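You operate a simulated robot arm through the tools that you are given. There is no shell and no other tool.

You run a simulated two-armed robot. Do the job below in one go: nothing can be reset, and whatever is moved stays where it is left.

TASK
Tip a scoop of ice into the steel pail, then stand the bag with the red tie in it.
Fine: put the scoop back and shut the ice box. Set down upright: what you pick out.

It is judged by the outcome, as a careful person would: the job done as asked, and still so three seconds after it is handed in. It fails if anything else is knocked over, pushed out of place, dropped, spilled or broken.

THE ROBOT
Two 7-joint arms with three-finger grippers on one trunk that stands fixed in place. Base frame: the origin is at the foot of the trunk, x ahead of it, y to its left, z up. Units: m, degrees, N and s.
The left shoulder is at [0.078, 0.126, 1.161], the right one opposite. With the tool pointing down near the work surface each hand reaches from about 0.1 to 0.76 m from the base axis, measured 20 degrees to its own side. Payload 2.94 kg a hand.
Tool frame (each hand has its own): the origin (TCP) lies between the finger pads and is the grasp point; the fingertips stand 0.03 m ahead of it; z points along the fingers, y is the line along which they close. The gripper opens to 0.128 m; its body begins 0.093 m behind the TCP.
Orientation is that of the tool frame in the base frame, as a unit quaternion [w, x, y, z]. With the fingers straight down and closing along the base's y, the tool's x points along the base's -x, its y along +y and its z along -z.

THE INTERFACE
- The arms move only by the tool drive_tool. It takes "left_targets", "right_targets" or both (then of equal length, played together; a hand with none holds still); each is a list of rows, each a list of 6 numbers: the shift along the base's x, y, z in units of 500 mm (1.0 is 500 mm), then the turn, a rotation vector about the base's x, y, z in units of 90 degrees (1.0 is 90 degrees). In form: [[dx, dy, dz, rx, ry, rz], ...]. A call has 1 to 20 rows; each row is the pose to reach, as a shift and turn from the pose commanded when the call began. "left_claw" and "right_claw" are, for a hand that has rows, the finger opening in m, from 0 to 0.128, set as the call begins (left out, the last holds). A call with a number of a shift or a turn outside -1 to 1 is refused whole. Rows are played at 5 a second. More than 0.05 m and 8.6 degrees between two rows, or a gripper value outside its range, and nothing of the call is played. A pose out of reach is approached as far as the arm can. The call stops where the force on the tool passes 40 N (or 10 N more than at its start, if that is more) or the arm is blocked; 0.2 s more then pass. Each finger travels about 0.0842 m/s and halts on what it meets, pressing with about 40 N; the grip force reading is that of the motor and also rises with nothing between the fingers. The clock runs only during rows and for 0.2 s after the last one: add rows that repeat a pose to give the fingers time. It gives the time, the measured TCP pose, the force on the tool (base axes), the opening and the grip force at its end, in the units of the frame above (readings bear some noise), with the torque about the TCP (base axes, N m) and any sound that the robot's microphone picked up.
- Cameras (640 x 400 px; columns grow to the right, rows downward): "scene" is now at [0.2069, -0.0222, 1.3458]; the picture's right is [-0.24, -0.97, 0.00], its down [-0.35, 0.09, -0.93] and it looks along [0.91, -0.22, -0.36] (base axes); focal length 214 px, centre (320, 200). "left" rides on the left gripper at [0.069, 0.015, -0.12] in its tool frame; the picture's right is [-0.21, 0.98, 0.00], its down [-0.82, -0.18, -0.54] and it looks along [-0.53, -0.12, 0.84] (tool axes); focal length 251 px, centre (320, 200). "right" rides on the right gripper at [0.069, -0.015, -0.12] in its tool frame; the picture's right is [0.22, 0.98, 0.00], its down [-0.82, 0.18, -0.54] and it looks along [-0.53, 0.12, 0.84] (tool axes); focal length 251 px, centre (320, 200).
- snapshot(camera): a new picture of that camera. No time passes.
- slide_trunk(by): moves the trunk up (or, below 0, down) by that many m; the arms and the scene camera ride with it, the base frame stays. It gives what a move gives, with no picture.
- aim_head(pan, tilt): turns the head with the scene camera to pan (to the left, within 80 degrees either way) and tilt (down, from -29 to 69), counted from straight ahead of the robot (the tilt from the chest, where the trunk bows). It gives what a move gives.
- locate(camera, pixels): for up to 12 pixels [column, row] of the newest picture of that camera ("zoom" is the newest enlarged one), the place [x, y, z] in the base frame of the surface seen there, good to about 0.003 m. No time passes.
- zoom(camera, box): a new picture of the part [left, top, right, bottom] of that camera's present view, enlarged. No time passes.
- job_done(): hands the job in; it is judged then, once.

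Open the grippers and draw the arms clear of the work before you hand the job in, unless the task says otherwise.

The tools are called by a JSON object that holds its "method" and its "body". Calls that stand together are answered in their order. drive_tool: Moves the arms, as the interface text tells. Its arguments: {"type":"object","properties":{"left_targets":{"type":"array","items":{"type":"array","items":{"type":"number"}}},"left_claw":{"type":"number"},"right_targets":{"type":"array","items":{"type":"array","items":{"type":"number"}}},"right_claw":{"type":"number"}},"required":[]} The other tools are called the same way: slide_trunk (by) moves the trunk up or down; aim_head (pan, tilt) turns the head that bears the scene camera; snapshot (camera) takes a picture; locate (camera, pixels) gives the place of the surface under pixels of a picture; zoom (camera, box) takes an enlarged picture of a part of a camera's view; job_done () hands the job in.

At the start:

```text
clock: 0.0
left_eef_pos: [0.408, 0.0674, 1.3779]
left_tcp_rot: [0.0, 0.001, 1.0, -0.001]
left_wrist_force: [-0.3, 0.2, -0.7]
left_ft_torque: [-0.01, -0.02, 0.0]
left_width: 0.1282
left_grip_force: 0.0
right_eef_pos: [0.3377, -0.2372, 1.3217]
right_tcp_rot: [0.0, 0.001, 1.0, 0.0]
right_wrist_force: [-0.5, -0.9, -0.6]
right_ft_torque: [-0.01, 0.01, 0.01]
right_width: 0.128
right_grip_force: 0.1
trunk travel left (down, up): [-0.379, 0.168]
head pan, tilt (commanded): [-13.9, 21.1]
```

scene: 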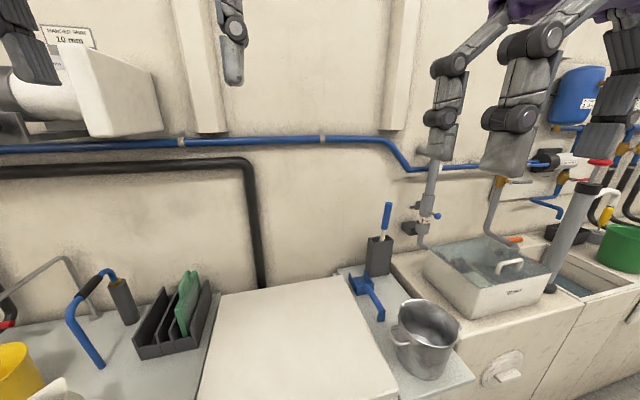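
right: 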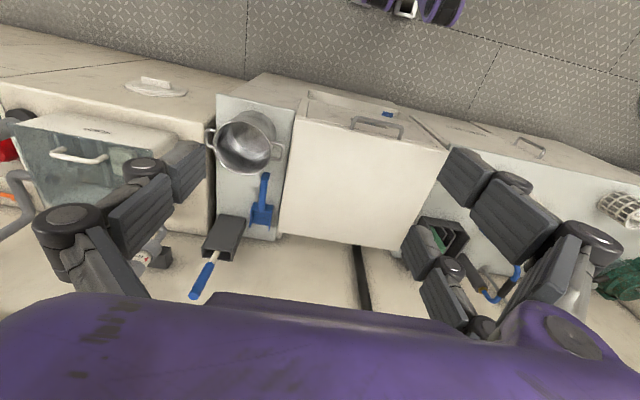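
left: 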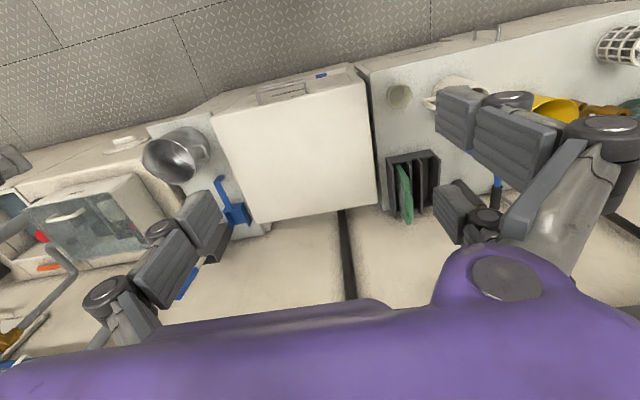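

I'll start by looking around: the scene shows a steel pail near (427,338), a blue hook-like scoop near (368,290), a white box with lid (300,340), and a clear tub (485,275). I take enlarged pictures of them.

{"method": "zoom", "body": {"camera": "scene", "box": [330, 190, 490, 390]}}

{"method": "zoom", "body": {"camera": "right", "box": [180, 60, 460, 310]}}

{"method": "zoom", "body": {"camera": "scene", "box": [380, 130, 640, 400]}}

{"method": "aim_head", "body": {"pan": 0, "tilt": 50}}

```text
2.00 times, centred on (410, 290) of scene
```

zoom: 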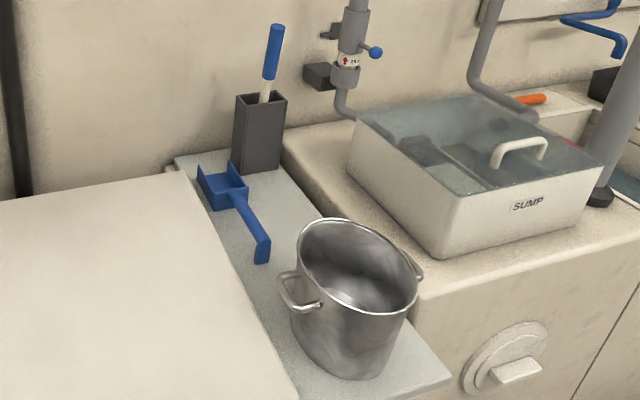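

```text
1.60 times, centred on (320, 185) of right
```

zoom: 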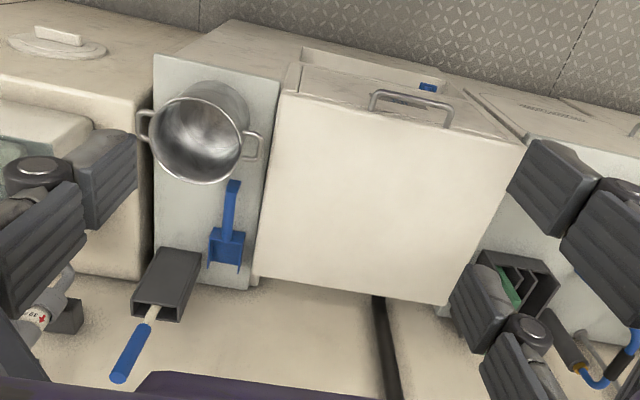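

```text
1.48 times, centred on (510, 265) of scene
```

zoom: 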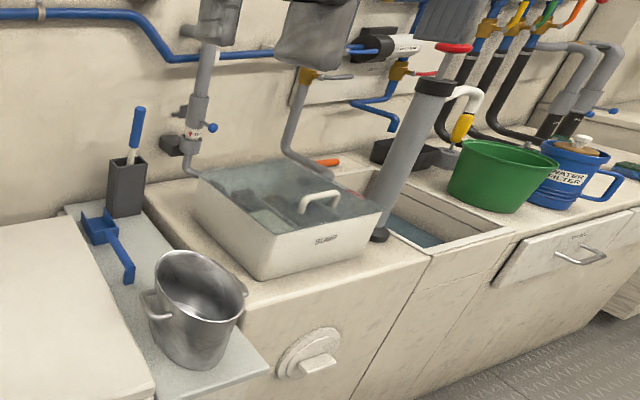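

```text
clock: 0.9
left_eef_pos: [0.407, 0.0676, 1.3782]
left_tcp_rot: [-0.001, 0.0, 1.0, -0.001]
left_wrist_force: [-0.2, -0.5, 0.1]
left_ft_torque: [-0.03, -0.02, 0.01]
left_width: 0.1278
left_grip_force: 0.1
right_eef_pos: [0.3397, -0.2378, 1.3205]
right_tcp_rot: [0.0, 0.0, 1.0, 0.001]
right_wrist_force: [0.4, 1.0, -0.3]
right_ft_torque: [0.02, -0.02, 0.0]
right_width: 0.1282
right_grip_force: 0.0
trunk travel left (down, up): [-0.379, 0.168]
head pan, tilt (commanded): [0.0, 50.0]
```

The head is now aimed at the white ice box; I take a new scene picture.

{"method": "snapshot", "body": {"camera": "scene"}}

```text
taken
```

scene: 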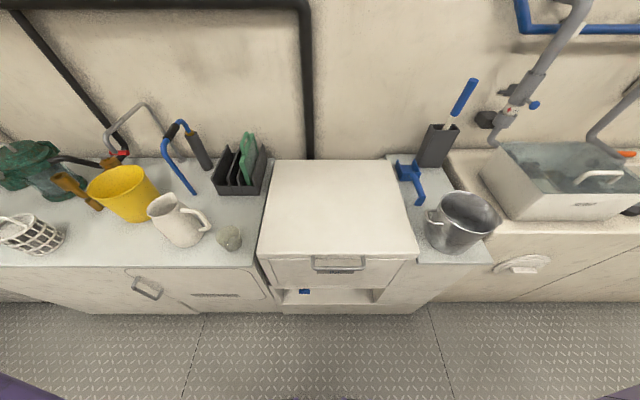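

The ice box (338,230) has a handle at its front and a shelf or drawer under it with something blue at (304,291). I enlarge several parts.

{"method": "zoom", "body": {"camera": "scene", "box": [240, 150, 440, 325]}}

{"method": "zoom", "body": {"camera": "scene", "box": [0, 100, 280, 310]}}

{"method": "zoom", "body": {"camera": "scene", "box": [380, 70, 520, 270]}}

{"method": "locate", "body": {"camera": "scene", "pixels": [[276, 165], [390, 165], [262, 258], [415, 258], [338, 264], [304, 291], [338, 292], [410, 175], [420, 198], [440, 215], [487, 220], [438, 150]]}}

```text
2.29 times, centred on (340, 238) of scene
```

zoom: 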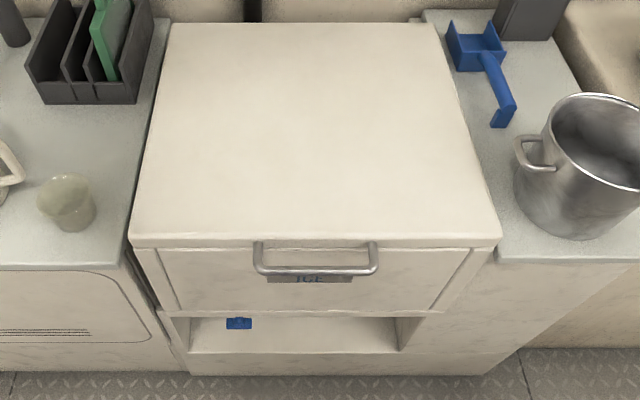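

```text
1.90 times, centred on (140, 205) of scene
```

zoom: 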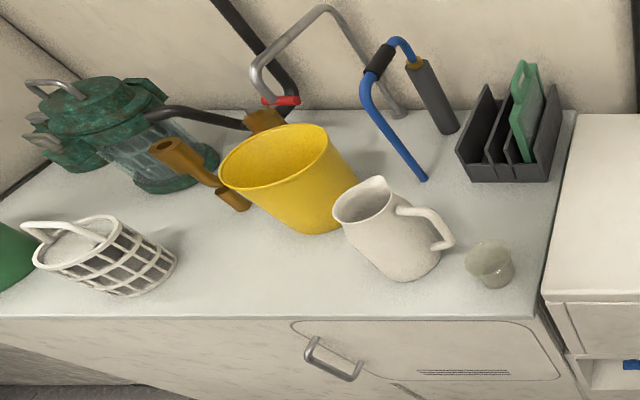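

```text
2.00 times, centred on (450, 170) of scene
```

zoom: 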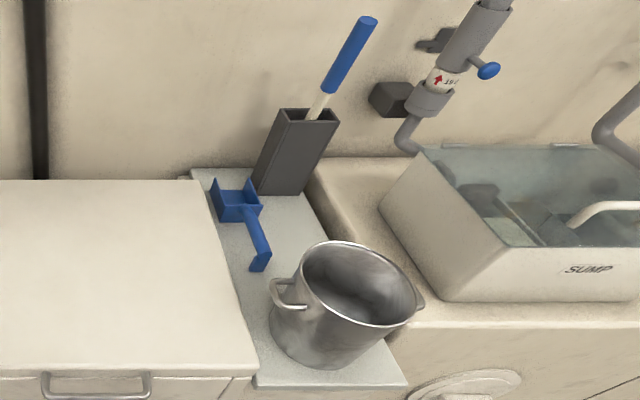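

```text
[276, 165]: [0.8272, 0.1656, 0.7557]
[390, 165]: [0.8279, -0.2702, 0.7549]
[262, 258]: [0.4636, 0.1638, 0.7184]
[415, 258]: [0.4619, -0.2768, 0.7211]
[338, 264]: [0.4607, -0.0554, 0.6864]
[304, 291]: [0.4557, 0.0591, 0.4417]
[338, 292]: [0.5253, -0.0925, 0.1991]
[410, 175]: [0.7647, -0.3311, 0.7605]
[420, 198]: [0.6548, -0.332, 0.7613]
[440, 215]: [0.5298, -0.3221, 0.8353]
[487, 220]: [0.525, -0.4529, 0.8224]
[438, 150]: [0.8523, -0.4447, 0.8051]
```

The front carries an "ICE" label behind a handle at (338,264). I enlarge the front, the blue thing under it, the scoop and the tub to the right.

{"method": "zoom", "body": {"camera": "scene", "box": [290, 235, 390, 310]}}

{"method": "zoom", "body": {"camera": "scene", "box": [385, 145, 465, 215]}}

{"method": "zoom", "body": {"camera": "scene", "box": [480, 120, 640, 240]}}

{"method": "aim_head", "body": {"pan": -45, "tilt": 40}}

{"method": "snapshot", "body": {"camera": "scene"}}

{"method": "aim_head", "body": {"pan": 45, "tilt": 40}}

{"method": "snapshot", "body": {"camera": "scene"}}

```text
5.33 times, centred on (340, 272) of scene
```

zoom: 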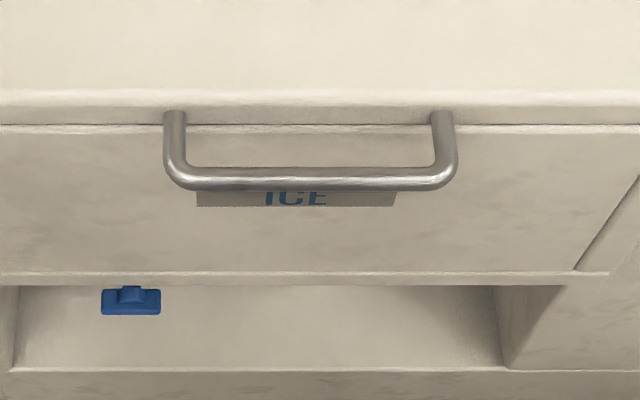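

```text
5.71 times, centred on (425, 180) of scene
```

zoom: 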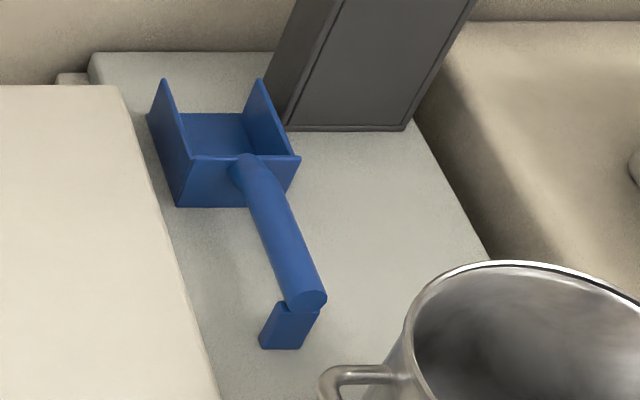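

```text
3.33 times, centred on (560, 180) of scene
```

zoom: 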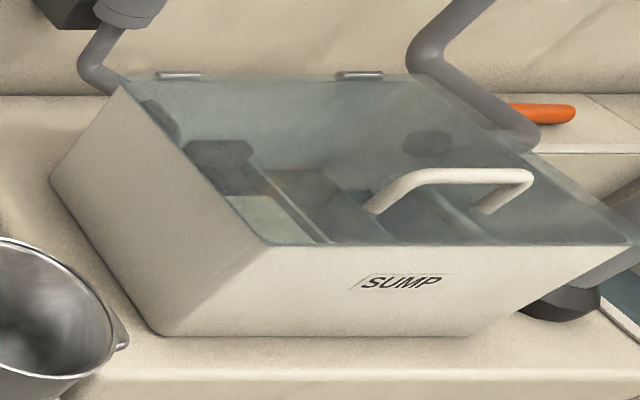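

```text
clock: 2.1
left_eef_pos: [0.4071, 0.0671, 1.379]
left_tcp_rot: [0.0, 0.0, 1.0, 0.0]
left_wrist_force: [0.2, 0.5, 0.1]
left_ft_torque: [0.0, 0.01, 0.0]
left_width: 0.1278
left_grip_force: 0.1
right_eef_pos: [0.3386, -0.238, 1.3213]
right_tcp_rot: [0.0, 0.0, 1.0, 0.0]
right_wrist_force: [0.5, 0.3, -0.6]
right_ft_torque: [0.01, -0.01, -0.02]
right_width: 0.1281
right_grip_force: 0.1
trunk travel left (down, up): [-0.379, 0.168]
head pan, tilt (commanded): [-45.0, 40.0]
```

```text
taken
```

scene: 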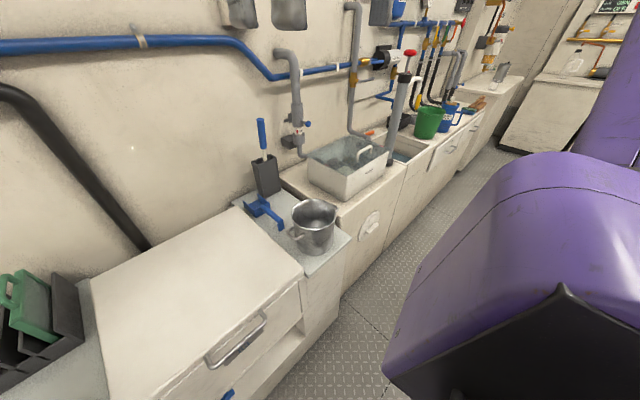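

```text
clock: 3.7
left_eef_pos: [0.4076, 0.067, 1.379]
left_tcp_rot: [0.0, -0.001, 1.0, -0.001]
left_wrist_force: [-0.1, 0.0, 0.1]
left_ft_torque: [-0.02, 0.0, 0.01]
left_width: 0.1278
left_grip_force: 0.0
right_eef_pos: [0.3395, -0.2376, 1.3215]
right_tcp_rot: [0.0, 0.0, 1.0, 0.0]
right_wrist_force: [0.6, -0.1, -1.5]
right_ft_torque: [0.01, -0.02, 0.01]
right_width: 0.1277
right_grip_force: 0.1
trunk travel left (down, up): [-0.379, 0.168]
head pan, tilt (commanded): [45.0, 40.0]
```

```text
taken
```

scene: 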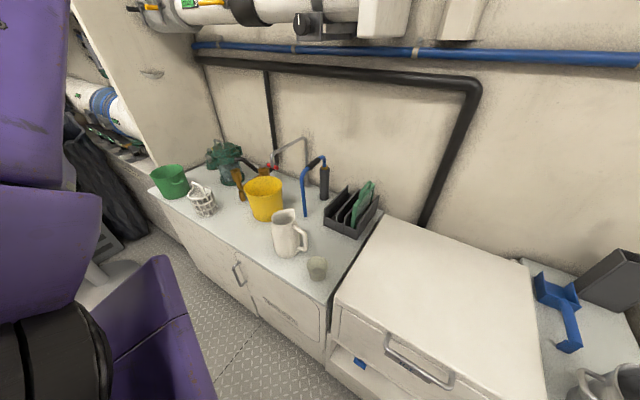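

No bag is in sight on the counters, so it may well be inside the ice box. I aim the head straight down at the ice box front to work out how it opens.

{"method": "aim_head", "body": {"pan": -5, "tilt": 62}}

{"method": "snapshot", "body": {"camera": "scene"}}

{"method": "zoom", "body": {"camera": "scene", "box": [280, 170, 380, 240]}}

```text
clock: 4.9
left_eef_pos: [0.4081, 0.0684, 1.3782]
left_tcp_rot: [0.0, 0.0, 1.0, -0.001]
left_wrist_force: [0.1, 0.1, -0.4]
left_ft_torque: [0.02, 0.0, 0.03]
left_width: 0.1278
left_grip_force: 0.2
right_eef_pos: [0.3377, -0.2379, 1.3211]
right_tcp_rot: [0.0, 0.001, 1.0, -0.001]
right_wrist_force: [-1.3, 0.9, 0.4]
right_ft_torque: [0.02, -0.01, -0.03]
right_width: 0.1282
right_grip_force: 0.1
trunk travel left (down, up): [-0.379, 0.168]
head pan, tilt (commanded): [-5.0, 62.0]
```

```text
taken
```

scene: 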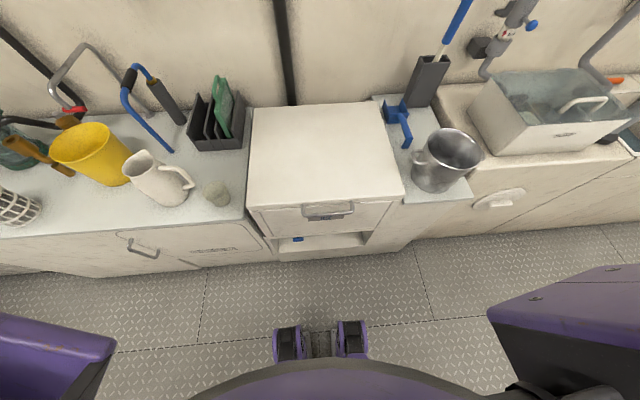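

```text
5.71 times, centred on (330, 205) of scene
```

zoom: 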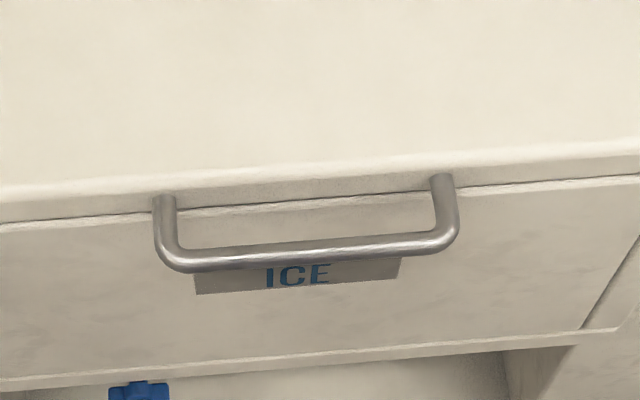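

The handle's legs start at (165,195) and (440,175) in this zoom. I read the positions of the handle bar, legs, lip and panel.

{"method": "locate", "body": {"camera": "zoom", "pixels": [[165, 200], [165, 245], [250, 257], [350, 247], [440, 180], [445, 220], [300, 175], [300, 190], [300, 220], [300, 320], [300, 355], [140, 390]]}}

{"method": "zoom", "body": {"camera": "right", "box": [290, 70, 450, 170]}}

{"method": "zoom", "body": {"camera": "left", "box": [200, 50, 380, 160]}}

```text
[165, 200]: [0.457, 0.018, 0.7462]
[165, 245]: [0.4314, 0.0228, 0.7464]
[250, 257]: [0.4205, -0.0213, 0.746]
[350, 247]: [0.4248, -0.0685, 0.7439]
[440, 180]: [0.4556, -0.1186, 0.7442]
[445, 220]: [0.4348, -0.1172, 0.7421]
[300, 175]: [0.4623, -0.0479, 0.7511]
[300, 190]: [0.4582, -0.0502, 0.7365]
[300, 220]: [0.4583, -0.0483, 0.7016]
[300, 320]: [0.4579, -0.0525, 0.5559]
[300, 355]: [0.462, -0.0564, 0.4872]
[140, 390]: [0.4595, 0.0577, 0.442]
```

```text
4.00 times, centred on (370, 120) of right
```

zoom: 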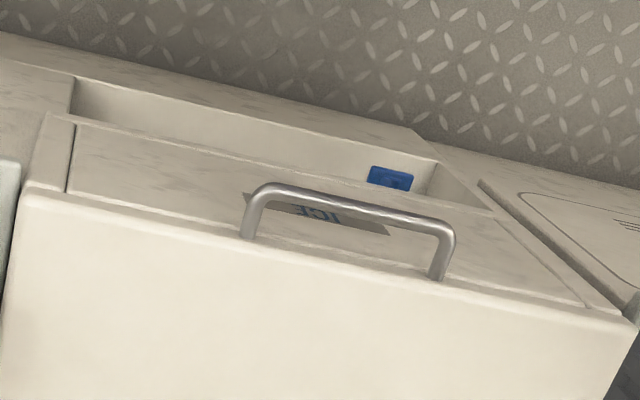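

```text
3.56 times, centred on (290, 105) of left
```

zoom: 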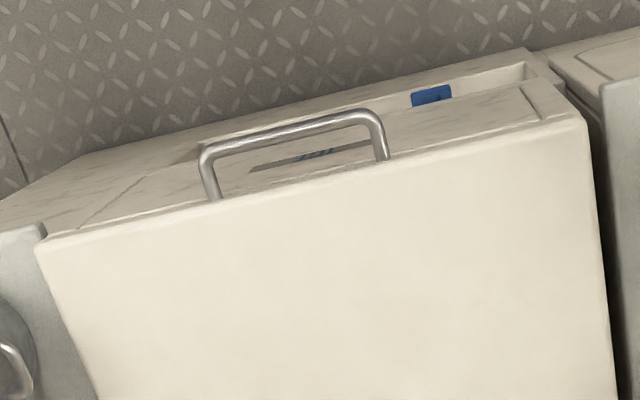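

The handle is a bar at about x 0.42, z 0.745, fixed to the lip of the lid (lid top z about 0.755). I look closely at the blue thing in the recess under the front, since it might be a latch.

{"method": "zoom", "body": {"camera": "right", "box": [370, 105, 410, 130]}}

{"method": "zoom", "body": {"camera": "left", "box": [300, 65, 340, 90]}}

{"method": "zoom", "body": {"camera": "scene", "box": [285, 228, 315, 247]}}

```text
16.00 times, centred on (390, 118) of right
```

zoom: 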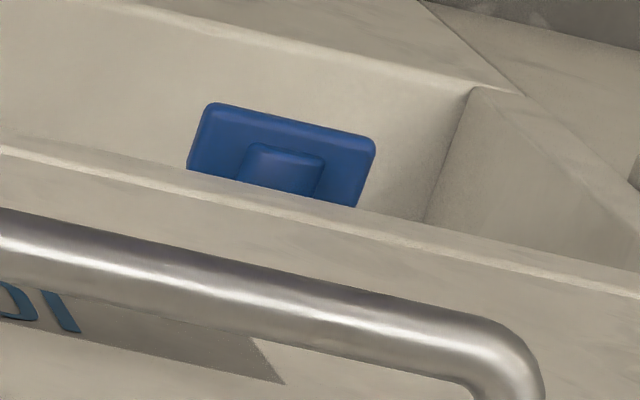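

```text
16.00 times, centred on (320, 78) of left
```

zoom: 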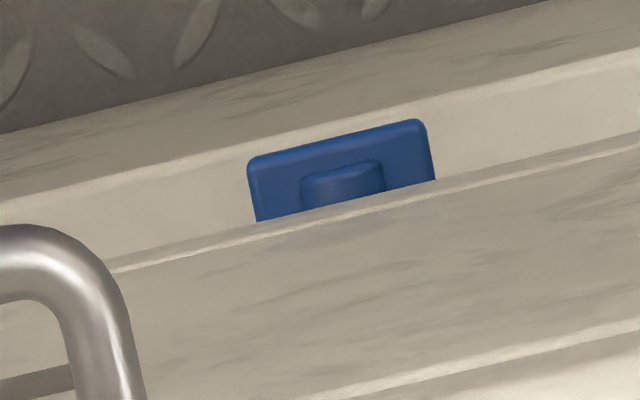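

```text
16.00 times, centred on (300, 238) of scene
```

zoom: 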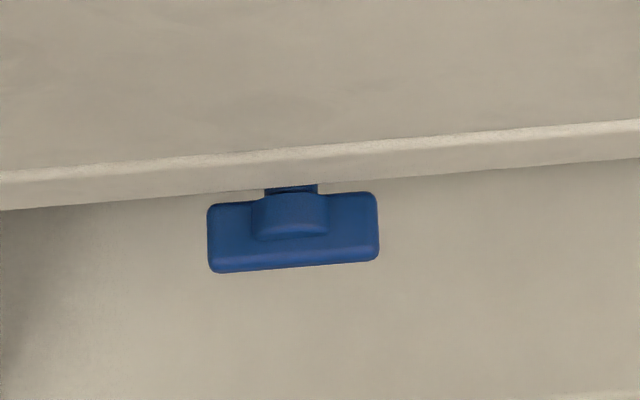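

The blue piece looks like a drain tap's grip, not a latch, so I leave it alone. Now I aim at the scoop and pail and measure them.

{"method": "aim_head", "body": {"pan": -25, "tilt": 45}}

{"method": "zoom", "body": {"camera": "scene", "box": [260, 130, 400, 250]}}

```text
clock: 5.7
left_eef_pos: [0.4089, 0.0682, 1.3782]
left_tcp_rot: [0.0, 0.0, 1.0, -0.002]
left_wrist_force: [0.2, 0.2, -0.7]
left_ft_torque: [-0.01, 0.04, 0.02]
left_width: 0.1279
left_grip_force: 0.1
right_eef_pos: [0.3386, -0.2381, 1.3215]
right_tcp_rot: [0.0, 0.001, 1.0, 0.0]
right_wrist_force: [-0.4, 1.1, 0.3]
right_ft_torque: [0.02, -0.03, 0.01]
right_width: 0.1281
right_grip_force: 0.0
trunk travel left (down, up): [-0.379, 0.168]
head pan, tilt (commanded): [-25.0, 45.0]
```

```text
3.33 times, centred on (330, 190) of scene
```

zoom: 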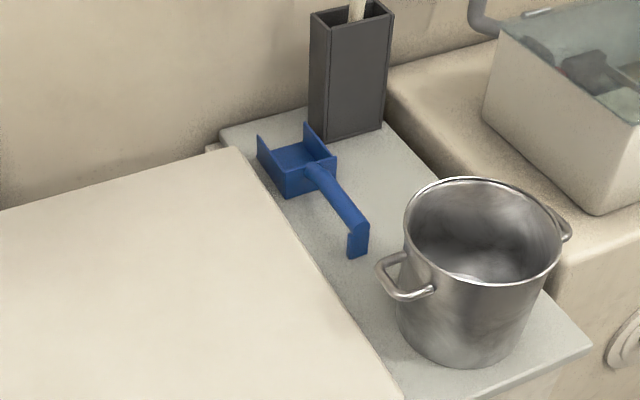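

I measure the scoop and the pail in this zoom: bowl corners, handle start (315,175), handle end (360,225), grip foot (357,250), pail rim and handles.

{"method": "locate", "body": {"camera": "zoom", "pixels": [[260, 140], [307, 130], [290, 175], [335, 160], [290, 152], [312, 172], [335, 198], [360, 225], [357, 250], [300, 230], [250, 150], [345, 130]]}}

{"method": "locate", "body": {"camera": "zoom", "pixels": [[410, 225], [560, 245], [482, 180], [490, 283], [480, 250], [382, 262], [408, 297], [567, 232], [460, 360], [560, 360], [400, 330], [520, 330]]}}

{"method": "zoom", "body": {"camera": "scene", "box": [310, 150, 350, 190]}}

{"method": "zoom", "body": {"camera": "right", "box": [200, 100, 300, 250]}}

```text
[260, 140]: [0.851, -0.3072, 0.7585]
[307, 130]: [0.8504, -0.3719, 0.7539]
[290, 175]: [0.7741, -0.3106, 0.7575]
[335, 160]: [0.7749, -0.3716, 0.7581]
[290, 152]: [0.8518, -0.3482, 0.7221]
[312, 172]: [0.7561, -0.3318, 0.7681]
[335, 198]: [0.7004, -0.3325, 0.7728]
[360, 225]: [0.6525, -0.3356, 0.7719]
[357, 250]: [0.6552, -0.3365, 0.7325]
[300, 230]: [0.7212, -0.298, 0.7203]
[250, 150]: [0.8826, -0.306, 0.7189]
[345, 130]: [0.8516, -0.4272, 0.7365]
```

```text
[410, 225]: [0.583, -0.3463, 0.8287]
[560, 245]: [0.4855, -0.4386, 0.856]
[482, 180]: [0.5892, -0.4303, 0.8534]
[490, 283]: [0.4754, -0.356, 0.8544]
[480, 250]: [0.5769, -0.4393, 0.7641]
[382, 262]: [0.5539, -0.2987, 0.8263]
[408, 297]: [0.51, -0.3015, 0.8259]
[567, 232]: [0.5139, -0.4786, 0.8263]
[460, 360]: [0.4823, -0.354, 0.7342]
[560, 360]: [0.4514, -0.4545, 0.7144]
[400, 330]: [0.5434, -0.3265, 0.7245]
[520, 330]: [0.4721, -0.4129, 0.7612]
```

```text
10.00 times, centred on (330, 170) of scene
```

zoom: 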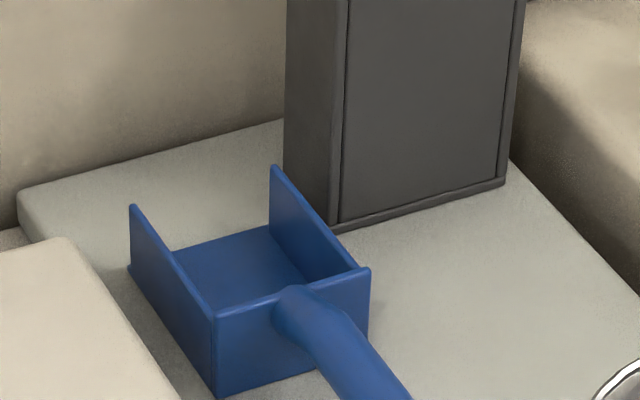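

```text
2.67 times, centred on (250, 175) of right
```

zoom: 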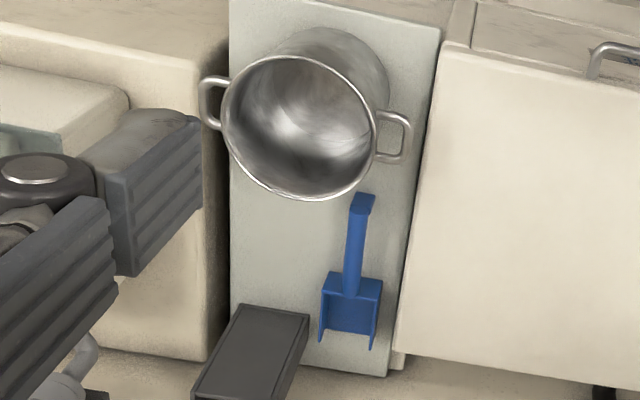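

The scoop's handle runs along x from about 0.76 to 0.65 at y -0.335, z 0.765, and the pail is centred near (0.53,-0.395) with its rim at z 0.855. Before opening the box, I check the rest of the room for a bag with a red tie.

{"method": "aim_head", "body": {"pan": -60, "tilt": 25}}

{"method": "snapshot", "body": {"camera": "scene"}}

{"method": "zoom", "body": {"camera": "scene", "box": [120, 130, 320, 260]}}

{"method": "aim_head", "body": {"pan": 50, "tilt": 20}}

{"method": "snapshot", "body": {"camera": "scene"}}

```text
clock: 6.7
left_eef_pos: [0.4079, 0.0674, 1.3784]
left_tcp_rot: [-0.001, 0.0, 1.0, -0.001]
left_wrist_force: [0.6, 0.0, 0.8]
left_ft_torque: [-0.02, 0.0, 0.0]
left_width: 0.128
left_grip_force: 0.2
right_eef_pos: [0.3383, -0.238, 1.3225]
right_tcp_rot: [0.0, 0.001, 1.0, 0.0]
right_wrist_force: [-0.1, 0.5, 0.2]
right_ft_torque: [0.0, -0.04, 0.01]
right_width: 0.1282
right_grip_force: 0.1
trunk travel left (down, up): [-0.379, 0.168]
head pan, tilt (commanded): [-60.0, 25.0]
```

```text
taken
```

scene: 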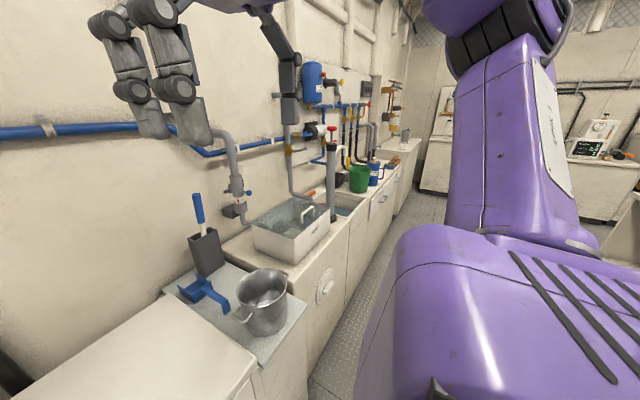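

```text
3.08 times, centred on (220, 195) of scene
```

zoom: 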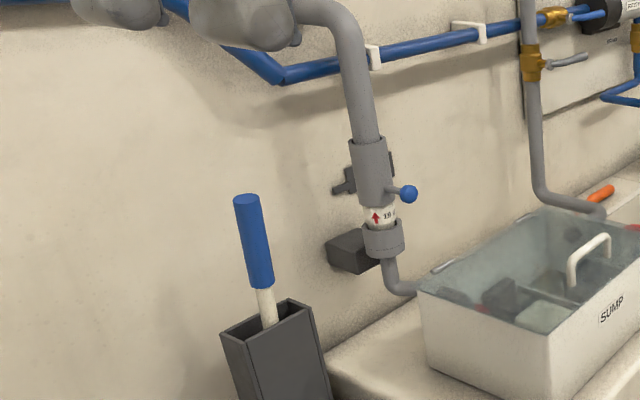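

```text
clock: 8.6
left_eef_pos: [0.4074, 0.0676, 1.3786]
left_tcp_rot: [-0.001, -0.001, 1.0, -0.001]
left_wrist_force: [-0.6, -0.1, -0.7]
left_ft_torque: [0.02, 0.0, -0.02]
left_width: 0.1282
left_grip_force: 0.1
right_eef_pos: [0.3389, -0.2385, 1.3222]
right_tcp_rot: [0.0, 0.001, 1.0, -0.001]
right_wrist_force: [-0.3, 0.1, 0.4]
right_ft_torque: [0.01, 0.0, -0.04]
right_width: 0.128
right_grip_force: 0.0
trunk travel left (down, up): [-0.379, 0.168]
head pan, tilt (commanded): [50.0, 20.0]
```

```text
taken
```

scene: 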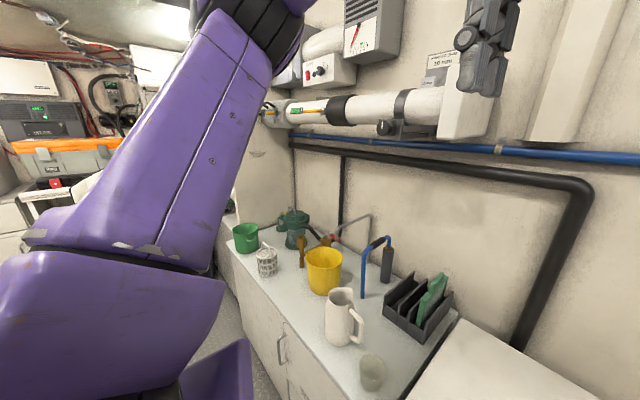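

No bag with a red tie lies outside, so it must be in the ice box. I bring the left hand down in front of the box and pitch it forward to point along +x, ready to grip the lid's handle.

{"method": "drive_tool", "body": {"left_targets": [[-0.014, -0.012, -0.06, 0, -0.09, 0], [-0.028, -0.024, -0.12, 0, -0.18, 0], [-0.043, -0.037, -0.18, 0, -0.27, 0], [-0.057, -0.049, -0.24, 0, -0.36, 0], [-0.071, -0.061, -0.3, 0, -0.45, 0], [-0.085, -0.073, -0.36, 0, -0.54, 0], [-0.099, -0.085, -0.42, 0, -0.63, 0], [-0.114, -0.097, -0.48, 0, -0.72, 0], [-0.128, -0.11, -0.54, 0, -0.81, 0], [-0.142, -0.122, -0.6, 0, -0.9, 0], [-0.156, -0.134, -0.656, 0, -0.99, 0]]}}

{"method": "aim_head", "body": {"pan": -5, "tilt": 50}}

{"method": "snapshot", "body": {"camera": "scene"}}

```text
clock: 9.9
left_eef_pos: [0.3855, 0.0409, 1.2385]
left_tcp_rot: [0.35, -0.041, 0.936, -0.007]
left_wrist_force: [10.9, 14.2, 27.5]
left_ft_torque: [-2.3, 5.32, -1.73]
left_width: 0.1284
left_grip_force: 0.0
left hand out of reach, approached as far as the arm can: row 6
right_eef_pos: [0.3362, -0.2389, 1.3209]
right_tcp_rot: [0.0, 0.0, 1.0, 0.0]
right_wrist_force: [-0.6, -0.4, -0.2]
right_ft_torque: [0.01, -0.03, 0.0]
right_width: 0.1283
right_grip_force: 0.1
trunk travel left (down, up): [-0.379, 0.168]
head pan, tilt (commanded): [50.0, 20.0]
stopped in row 6 (left hand): the force on the tool passed its limit at 260 N (the readings are from after the stop); the commanded pose is now the measured one
```

```text
clock: 11.1
left_eef_pos: [0.3856, 0.0409, 1.2316]
left_tcp_rot: [0.349, -0.035, 0.937, -0.001]
left_wrist_force: [-0.4, 0.1, 0.5]
left_ft_torque: [0.02, -0.01, 0.0]
left_width: 0.1279
left_grip_force: 0.0
right_eef_pos: [0.3382, -0.2374, 1.3208]
right_tcp_rot: [0.0, 0.001, 1.0, -0.001]
right_wrist_force: [-0.2, 0.4, -0.1]
right_ft_torque: [0.01, -0.02, 0.01]
right_width: 0.1279
right_grip_force: 0.0
trunk travel left (down, up): [-0.379, 0.168]
head pan, tilt (commanded): [-5.0, 50.0]
```

```text
taken
```

scene: 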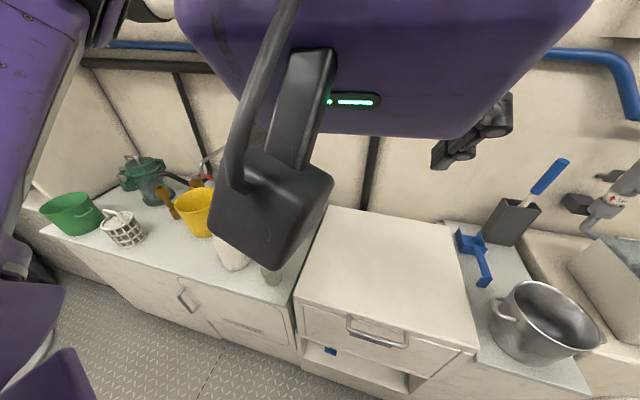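

The left hand bumped something at about (0.385, 0.04, 1.24); the picture shows its body right in front of the head camera at (270,190). I move it forward, left and down away from the head before turning further.

{"method": "drive_tool", "body": {"left_targets": [[0.04, 0.03, -0.05, 0, 0, 0], [0.08, 0.06, -0.1, 0, 0, 0], [0.11, 0.09, -0.17, 0, 0, 0], [0.14, 0.12, -0.24, 0, 0, 0], [0.16, 0.15, -0.31, 0, 0, 0], [0.16, 0.17, -0.38, 0, 0, 0], [0.16, 0.19, -0.45, 0, 0, 0], [0.16, 0.2, -0.5, 0, 0, 0]]}}

{"method": "snapshot", "body": {"camera": "scene"}}

```text
clock: 12.9
left_eef_pos: [0.5268, 0.1318, 0.9911]
left_tcp_rot: [0.35, -0.034, 0.936, -0.002]
left_wrist_force: [-0.7, -0.6, 0.2]
left_ft_torque: [-0.01, 0.0, -0.03]
left_width: 0.1281
left_grip_force: 0.1
left hand out of reach, approached as far as the arm can: row 2, 3, 4, 5, 6, 7, 8
right_eef_pos: [0.3382, -0.2383, 1.3205]
right_tcp_rot: [0.0, 0.001, 1.0, 0.001]
right_wrist_force: [-0.6, -0.4, -0.2]
right_ft_torque: [0.04, -0.03, 0.0]
right_width: 0.1278
right_grip_force: 0.1
trunk travel left (down, up): [-0.379, 0.168]
head pan, tilt (commanded): [-5.0, 50.0]
```

```text
taken
```

scene: 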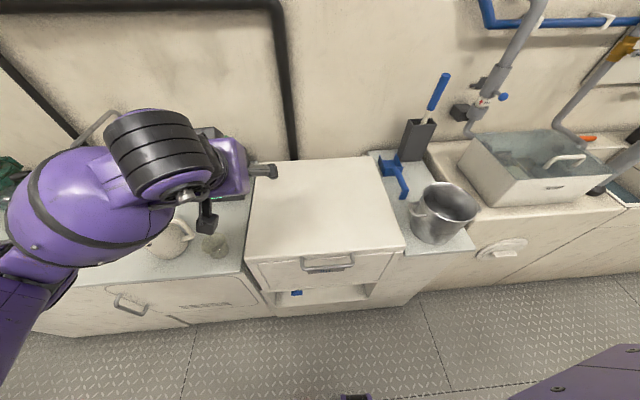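

The hand is clear now at (0.527, 0.132, 0.991), though the aimed x 0.466 was not reached. I take a no-op-like test: pitch further while descending, to see how far forward-pointing is reachable here.

{"method": "drive_tool", "body": {"left_targets": [[0, 0, -0.02, 0, -0.08, 0], [0, 0, -0.04, 0, -0.16, 0], [0, 0, -0.06, 0, -0.24, 0], [0, 0, -0.08, 0, -0.32, 0], [0, 0, -0.1, 0, -0.4, 0], [0, 0, -0.12, 0, -0.48, 0]]}}

{"method": "snapshot", "body": {"camera": "scene"}}

{"method": "snapshot", "body": {"camera": "left"}}

```text
clock: 14.3
left_eef_pos: [0.5614, 0.1204, 0.9651]
left_tcp_rot: [0.477, -0.028, 0.878, -0.009]
left_wrist_force: [0.2, 0.1, -0.7]
left_ft_torque: [-0.04, -0.01, 0.0]
left_width: 0.128
left_grip_force: 0.0
left hand out of reach, approached as far as the arm can: row 1, 2, 3, 4, 5, 6
right_eef_pos: [0.3382, -0.2382, 1.3216]
right_tcp_rot: [0.0, 0.0, 1.0, -0.001]
right_wrist_force: [-0.2, -0.6, -0.3]
right_ft_torque: [0.01, 0.0, 0.01]
right_width: 0.1279
right_grip_force: 0.2
trunk travel left (down, up): [-0.379, 0.168]
head pan, tilt (commanded): [-5.0, 50.0]
```

```text
taken
```

scene: 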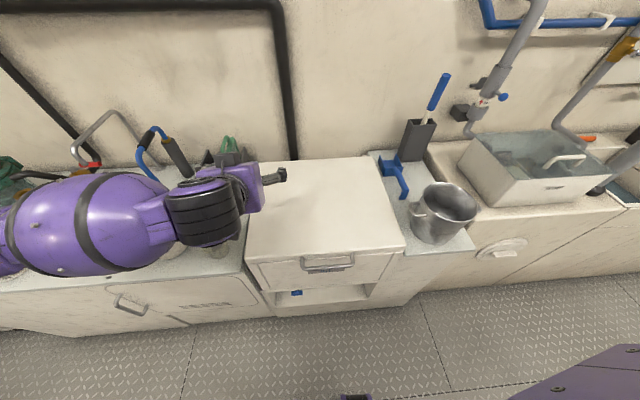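

```text
taken
```

left: 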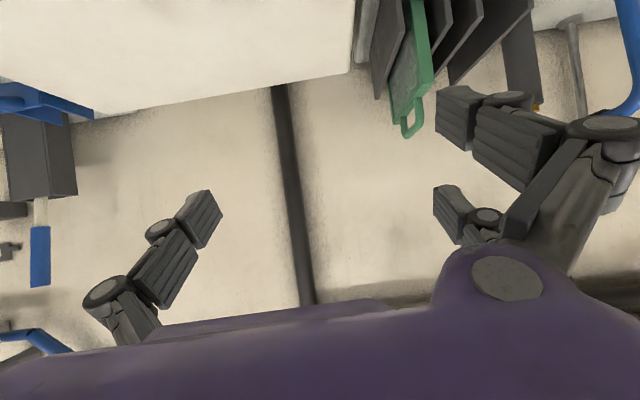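

The left arm, with its elbow out to the left, can't point fully forward here. I run a single zero row to learn whether the commanded pose stayed at the unreachable target or not.

{"method": "drive_tool", "body": {"left_targets": [[0, 0, 0, 0, 0, 0]]}}

```text
clock: 14.7
left_eef_pos: [0.5604, 0.1196, 0.965]
left_tcp_rot: [0.476, -0.028, 0.879, -0.009]
left_wrist_force: [0.5, -0.2, 0.0]
left_ft_torque: [-0.03, -0.01, 0.01]
left_width: 0.1279
left_grip_force: 0.0
right_eef_pos: [0.338, -0.237, 1.3205]
right_tcp_rot: [0.0, 0.0, 1.0, 0.0]
right_wrist_force: [0.9, 0.4, 0.3]
right_ft_torque: [-0.02, 0.0, 0.0]
right_width: 0.1279
right_grip_force: 0.0
trunk travel left (down, up): [-0.379, 0.168]
head pan, tilt (commanded): [-5.0, 50.0]
```

The commanded pose follows the reached one. Now I draw the hand back off the counters to about (0.36, 0.06, 0.93) while turning it so that it points forward-right and level, with the fingers closing vertically.

{"method": "drive_tool", "body": {"left_targets": [[-0.031, -0.009, 0, 0.068, -0.042, -0.042], [-0.062, -0.018, 0, 0.137, -0.084, -0.084], [-0.092, -0.028, 0, 0.205, -0.126, -0.126], [-0.123, -0.037, -0.005, 0.273, -0.168, -0.168], [-0.154, -0.046, -0.01, 0.342, -0.21, -0.21], [-0.185, -0.055, -0.015, 0.41, -0.252, -0.252], [-0.215, -0.065, -0.02, 0.478, -0.294, -0.294], [-0.246, -0.074, -0.03, 0.546, -0.336, -0.336], [-0.277, -0.083, -0.035, 0.615, -0.378, -0.378], [-0.308, -0.092, -0.04, 0.683, -0.42, -0.42], [-0.338, -0.102, -0.045, 0.751, -0.462, -0.462], [-0.369, -0.111, -0.05, 0.82, -0.504, -0.504], [-0.4, -0.12, -0.06, 0.888, -0.5455, -0.5455]]}}

{"method": "snapshot", "body": {"camera": "scene"}}

```text
clock: 17.5
left_eef_pos: [0.4668, -0.116, 0.9561]
left_tcp_rot: [0.616, 0.606, 0.376, 0.335]
left_wrist_force: [-0.4, -0.2, 0.0]
left_ft_torque: [0.02, 0.01, 0.01]
left_width: 0.1279
left_grip_force: 0.1
left hand out of reach, approached as far as the arm can: row 1, 2, 3, 4, 5, 6, 7, 8, 9, 10, 11, 12, 13
right_eef_pos: [0.3378, -0.2387, 1.32]
right_tcp_rot: [0.0, 0.001, 1.0, 0.001]
right_wrist_force: [0.9, 0.3, -0.3]
right_ft_torque: [0.0, -0.02, 0.04]
right_width: 0.1278
right_grip_force: 0.0
trunk travel left (down, up): [-0.379, 0.168]
head pan, tilt (commanded): [-5.0, 50.0]
```

```text
taken
```

scene: 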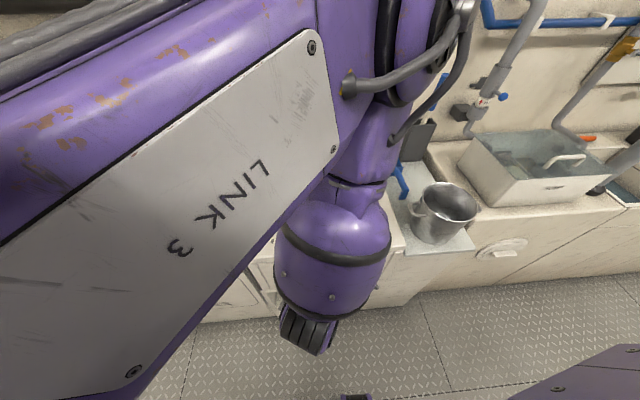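

The arm folded awkwardly, elbow high in front of the head. I raise the trunk, which gives the arm more room to fold, then turn the hand back to its earlier attitude.

{"method": "slide_trunk", "body": {"by": 0.16}}

{"method": "drive_tool", "body": {"left_targets": [[0.01, 0.04, 0.0, -0.068, 0.042, 0.042], [0.02, 0.08, 0.0, -0.137, 0.084, 0.084], [0.03, 0.12, 0, -0.205, 0.126, 0.126], [0.04, 0.16, 0, -0.273, 0.168, 0.168], [0.05, 0.2, 0, -0.342, 0.21, 0.21], [0.06, 0.24, 0, -0.41, 0.252, 0.252], [0.07, 0.28, 0, -0.478, 0.294, 0.294], [0.08, 0.32, 0, -0.546, 0.336, 0.336], [0.08, 0.36, 0, -0.615, 0.378, 0.378], [0.08, 0.4, 0, -0.683, 0.42, 0.42], [0.08, 0.44, 0, -0.751, 0.462, 0.462], [0.08, 0.47, 0, -0.82, 0.504, 0.504], [0.08, 0.5, 0, -0.888, 0.5455, 0.5455]]}}

{"method": "snapshot", "body": {"camera": "scene"}}

```text
clock: 19.4
left_eef_pos: [0.4497, -0.1157, 1.2795]
left_tcp_rot: [0.674, 0.535, 0.257, 0.439]
left_wrist_force: [0.5, -0.1, -0.9]
left_ft_torque: [-0.02, 0.01, 0.03]
left_width: 0.128
left_grip_force: 0.1
right_eef_pos: [0.3397, -0.2385, 1.48]
right_tcp_rot: [-0.001, 0.001, 1.0, 0.0]
right_wrist_force: [1.4, -0.9, -0.1]
right_ft_torque: [-0.01, 0.03, 0.01]
right_width: 0.1279
right_grip_force: 0.0
trunk travel left (down, up): [-0.539, 0.008]
head pan, tilt (commanded): [-5.0, 50.0]
```

```text
clock: 22.2
left_eef_pos: [0.489, 0.136, 1.2849]
left_tcp_rot: [0.471, -0.019, 0.867, 0.164]
left_wrist_force: [0.2, -0.2, -0.3]
left_ft_torque: [-0.03, -0.03, -0.02]
left_width: 0.1281
left_grip_force: 0.0
right_eef_pos: [0.3366, -0.2355, 1.4809]
right_tcp_rot: [0.001, 0.001, 1.0, -0.001]
right_wrist_force: [0.6, 0.5, -0.6]
right_ft_torque: [0.0, 0.02, 0.0]
right_width: 0.128
right_grip_force: 0.0
trunk travel left (down, up): [-0.539, 0.008]
head pan, tilt (commanded): [-5.0, 50.0]
```

```text
taken
```

scene: 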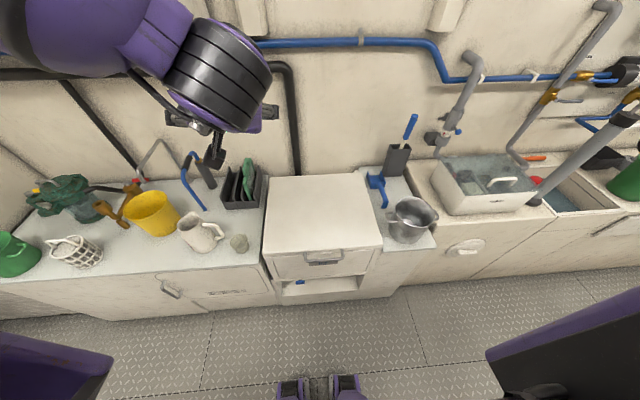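

The arm is now at (0.489,0.136,1.285) with the trunk up. I turn the hand to point 45 degrees forward-down with the fingers closing in the vertical fore-aft plane, moving down only a little to see the arm's shape.

{"method": "drive_tool", "body": {"left_targets": [[-0.007, -0.014, -0.03, 0.0515, 0.0216, -0.058], [-0.013, -0.028, -0.06, 0.103, 0.0433, -0.1159], [-0.02, -0.043, -0.09, 0.1544, 0.0649, -0.1739], [-0.027, -0.057, -0.12, 0.2059, 0.0865, -0.2318], [-0.033, -0.071, -0.15, 0.2574, 0.1082, -0.2898], [-0.04, -0.085, -0.18, 0.3089, 0.1298, -0.3477], [-0.047, -0.099, -0.21, 0.3603, 0.1514, -0.4057], [-0.053, -0.113, -0.24, 0.4118, 0.1731, -0.4636], [-0.06, -0.128, -0.27, 0.4633, 0.1947, -0.5216], [-0.067, -0.142, -0.3, 0.5148, 0.2163, -0.5795], [-0.073, -0.156, -0.33, 0.5662, 0.238, -0.6375], [-0.08, -0.17, -0.36, 0.6177, 0.2596, -0.6954]]}}

{"method": "snapshot", "body": {"camera": "scene"}}

{"method": "snapshot", "body": {"camera": "left"}}

{"method": "snapshot", "body": {"camera": "right"}}

```text
clock: 23.6
left_eef_pos: [0.4578, 0.1314, 1.151]
left_tcp_rot: [0.351, 0.288, 0.867, 0.204]
left_wrist_force: [-0.5, -0.4, 0.6]
left_ft_torque: [0.04, 0.02, 0.03]
left_width: 0.1281
left_grip_force: 0.1
right_eef_pos: [0.3344, -0.2379, 1.4844]
right_tcp_rot: [0.003, 0.001, 1.0, 0.001]
right_wrist_force: [-0.3, -1.4, 0.3]
right_ft_torque: [0.05, -0.04, -0.03]
right_width: 0.1279
right_grip_force: 0.1
trunk travel left (down, up): [-0.539, 0.008]
head pan, tilt (commanded): [-5.0, 50.0]
stopped in row 7 (left hand): the arm was blocked; the commanded pose is now the measured one
```

```text
taken
```

scene: 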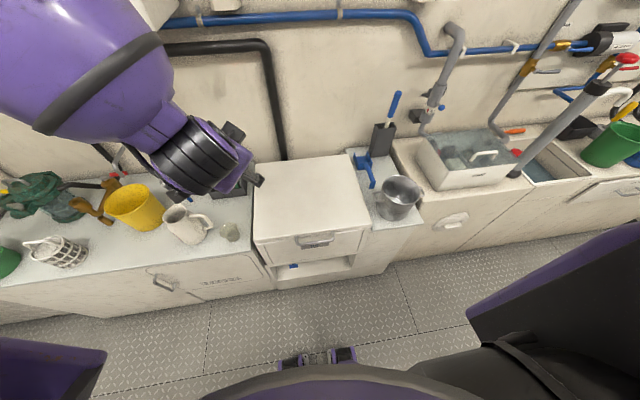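

```text
taken
```

left: 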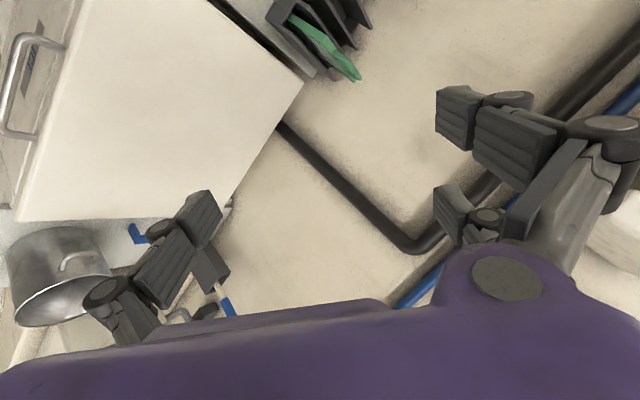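

```text
taken
```

right: 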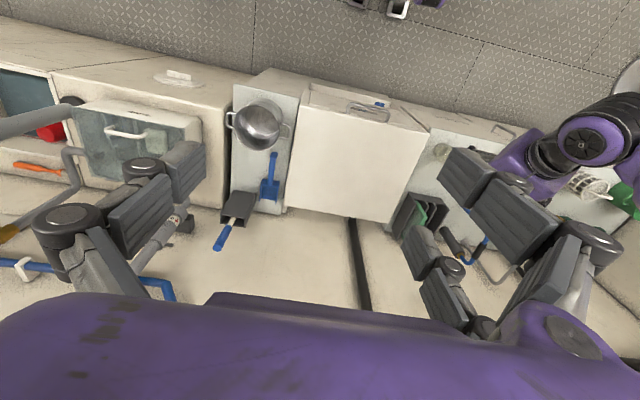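

The arm stopped as blocked, and the view has shifted slightly, so something of the left arm (perhaps the elbow) presses on the body or head. I measure where the visible left arm parts are.

{"method": "locate", "body": {"camera": "scene", "pixels": [[20, 20], [60, 60], [100, 30], [120, 90], [160, 110], [195, 155], [235, 165], [30, 360], [330, 355], [560, 300]]}}

{"method": "locate", "body": {"camera": "right", "pixels": [[630, 120], [600, 145], [560, 140], [530, 170]]}}

{"method": "aim_head", "body": {"pan": 70, "tilt": 10}}

{"method": "snapshot", "body": {"camera": "scene"}}

```text
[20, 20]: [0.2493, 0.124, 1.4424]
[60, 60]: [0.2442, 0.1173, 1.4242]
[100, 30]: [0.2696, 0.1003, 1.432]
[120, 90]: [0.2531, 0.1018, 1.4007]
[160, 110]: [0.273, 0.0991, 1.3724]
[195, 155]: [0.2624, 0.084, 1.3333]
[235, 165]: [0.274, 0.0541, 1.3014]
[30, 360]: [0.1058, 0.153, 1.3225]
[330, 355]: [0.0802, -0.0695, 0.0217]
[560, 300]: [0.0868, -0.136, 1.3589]
```

```text
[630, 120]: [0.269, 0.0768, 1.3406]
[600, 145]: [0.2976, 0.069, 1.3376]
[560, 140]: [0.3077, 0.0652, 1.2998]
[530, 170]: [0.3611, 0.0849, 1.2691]
```

```text
clock: 25.1
left_eef_pos: [0.4596, 0.1302, 1.1485]
left_tcp_rot: [0.35, 0.295, 0.865, 0.206]
left_wrist_force: [-0.3, 0.1, -1.2]
left_ft_torque: [-0.02, -0.03, 0.0]
left_width: 0.128
left_grip_force: 0.1
right_eef_pos: [0.3373, -0.2369, 1.4805]
right_tcp_rot: [-0.001, 0.001, 1.0, 0.0]
right_wrist_force: [0.6, -0.2, 0.2]
right_ft_torque: [-0.01, -0.03, -0.02]
right_width: 0.1281
right_grip_force: 0.1
trunk travel left (down, up): [-0.539, 0.008]
head pan, tilt (commanded): [70.0, 10.0]
```

```text
taken
```

scene: 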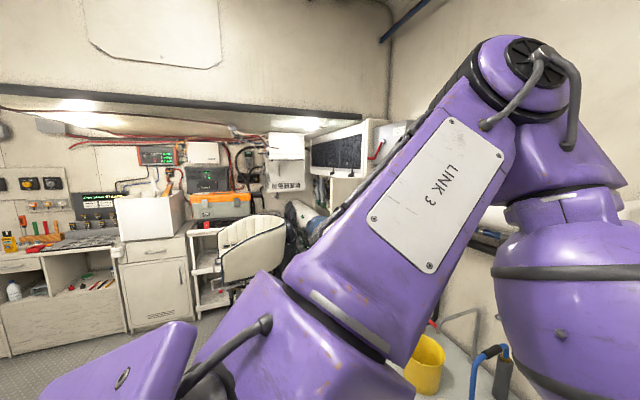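

The picture shows the left arm's elbow high in front of the head with the forearm folded down close to it. The right hand, approaching with a slight yaw from its own side, will suit the handle better, so I first bring the left hand back to a tool-down pose high on the left.

{"method": "drive_tool", "body": {"left_targets": [[0.01, 0.045, 0.05, -0.034, 0.058, 0.049], [0.01, 0.09, 0.11, -0.069, 0.117, 0.098], [0.0, 0.13, 0.18, -0.103, 0.175, 0.147], [-0.01, 0.17, 0.26, -0.137, 0.233, 0.197], [-0.02, 0.21, 0.34, -0.172, 0.292, 0.246], [-0.03, 0.26, 0.42, -0.206, 0.35, 0.295], [-0.05, 0.3, 0.5, -0.24, 0.408, 0.344], [-0.08, 0.34, 0.57, -0.2745, 0.4665, 0.393]]}}

{"method": "snapshot", "body": {"camera": "scene"}}

```text
clock: 26.9
left_eef_pos: [0.4179, 0.3012, 1.4345]
left_tcp_rot: [0.0, -0.001, 1.0, -0.001]
left_wrist_force: [-0.1, -0.1, 0.5]
left_ft_torque: [-0.01, -0.02, 0.02]
left_width: 0.128
left_grip_force: 0.1
right_eef_pos: [0.3377, -0.2375, 1.4804]
right_tcp_rot: [0.001, 0.001, 1.0, 0.0]
right_wrist_force: [0.0, 0.0, 0.8]
right_ft_torque: [0.0, -0.02, -0.02]
right_width: 0.128
right_grip_force: 0.1
trunk travel left (down, up): [-0.539, 0.008]
head pan, tilt (commanded): [70.0, 10.0]
```

```text
taken
```

scene: 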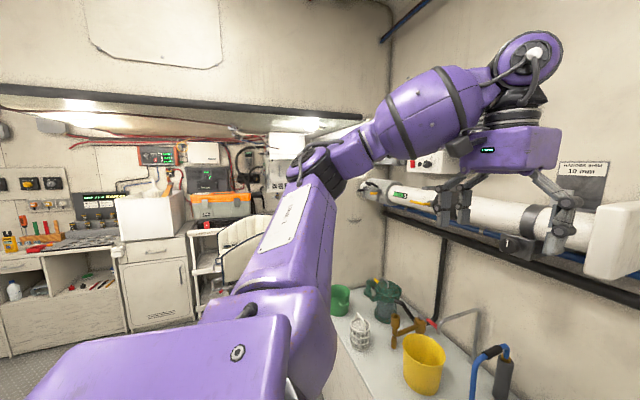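

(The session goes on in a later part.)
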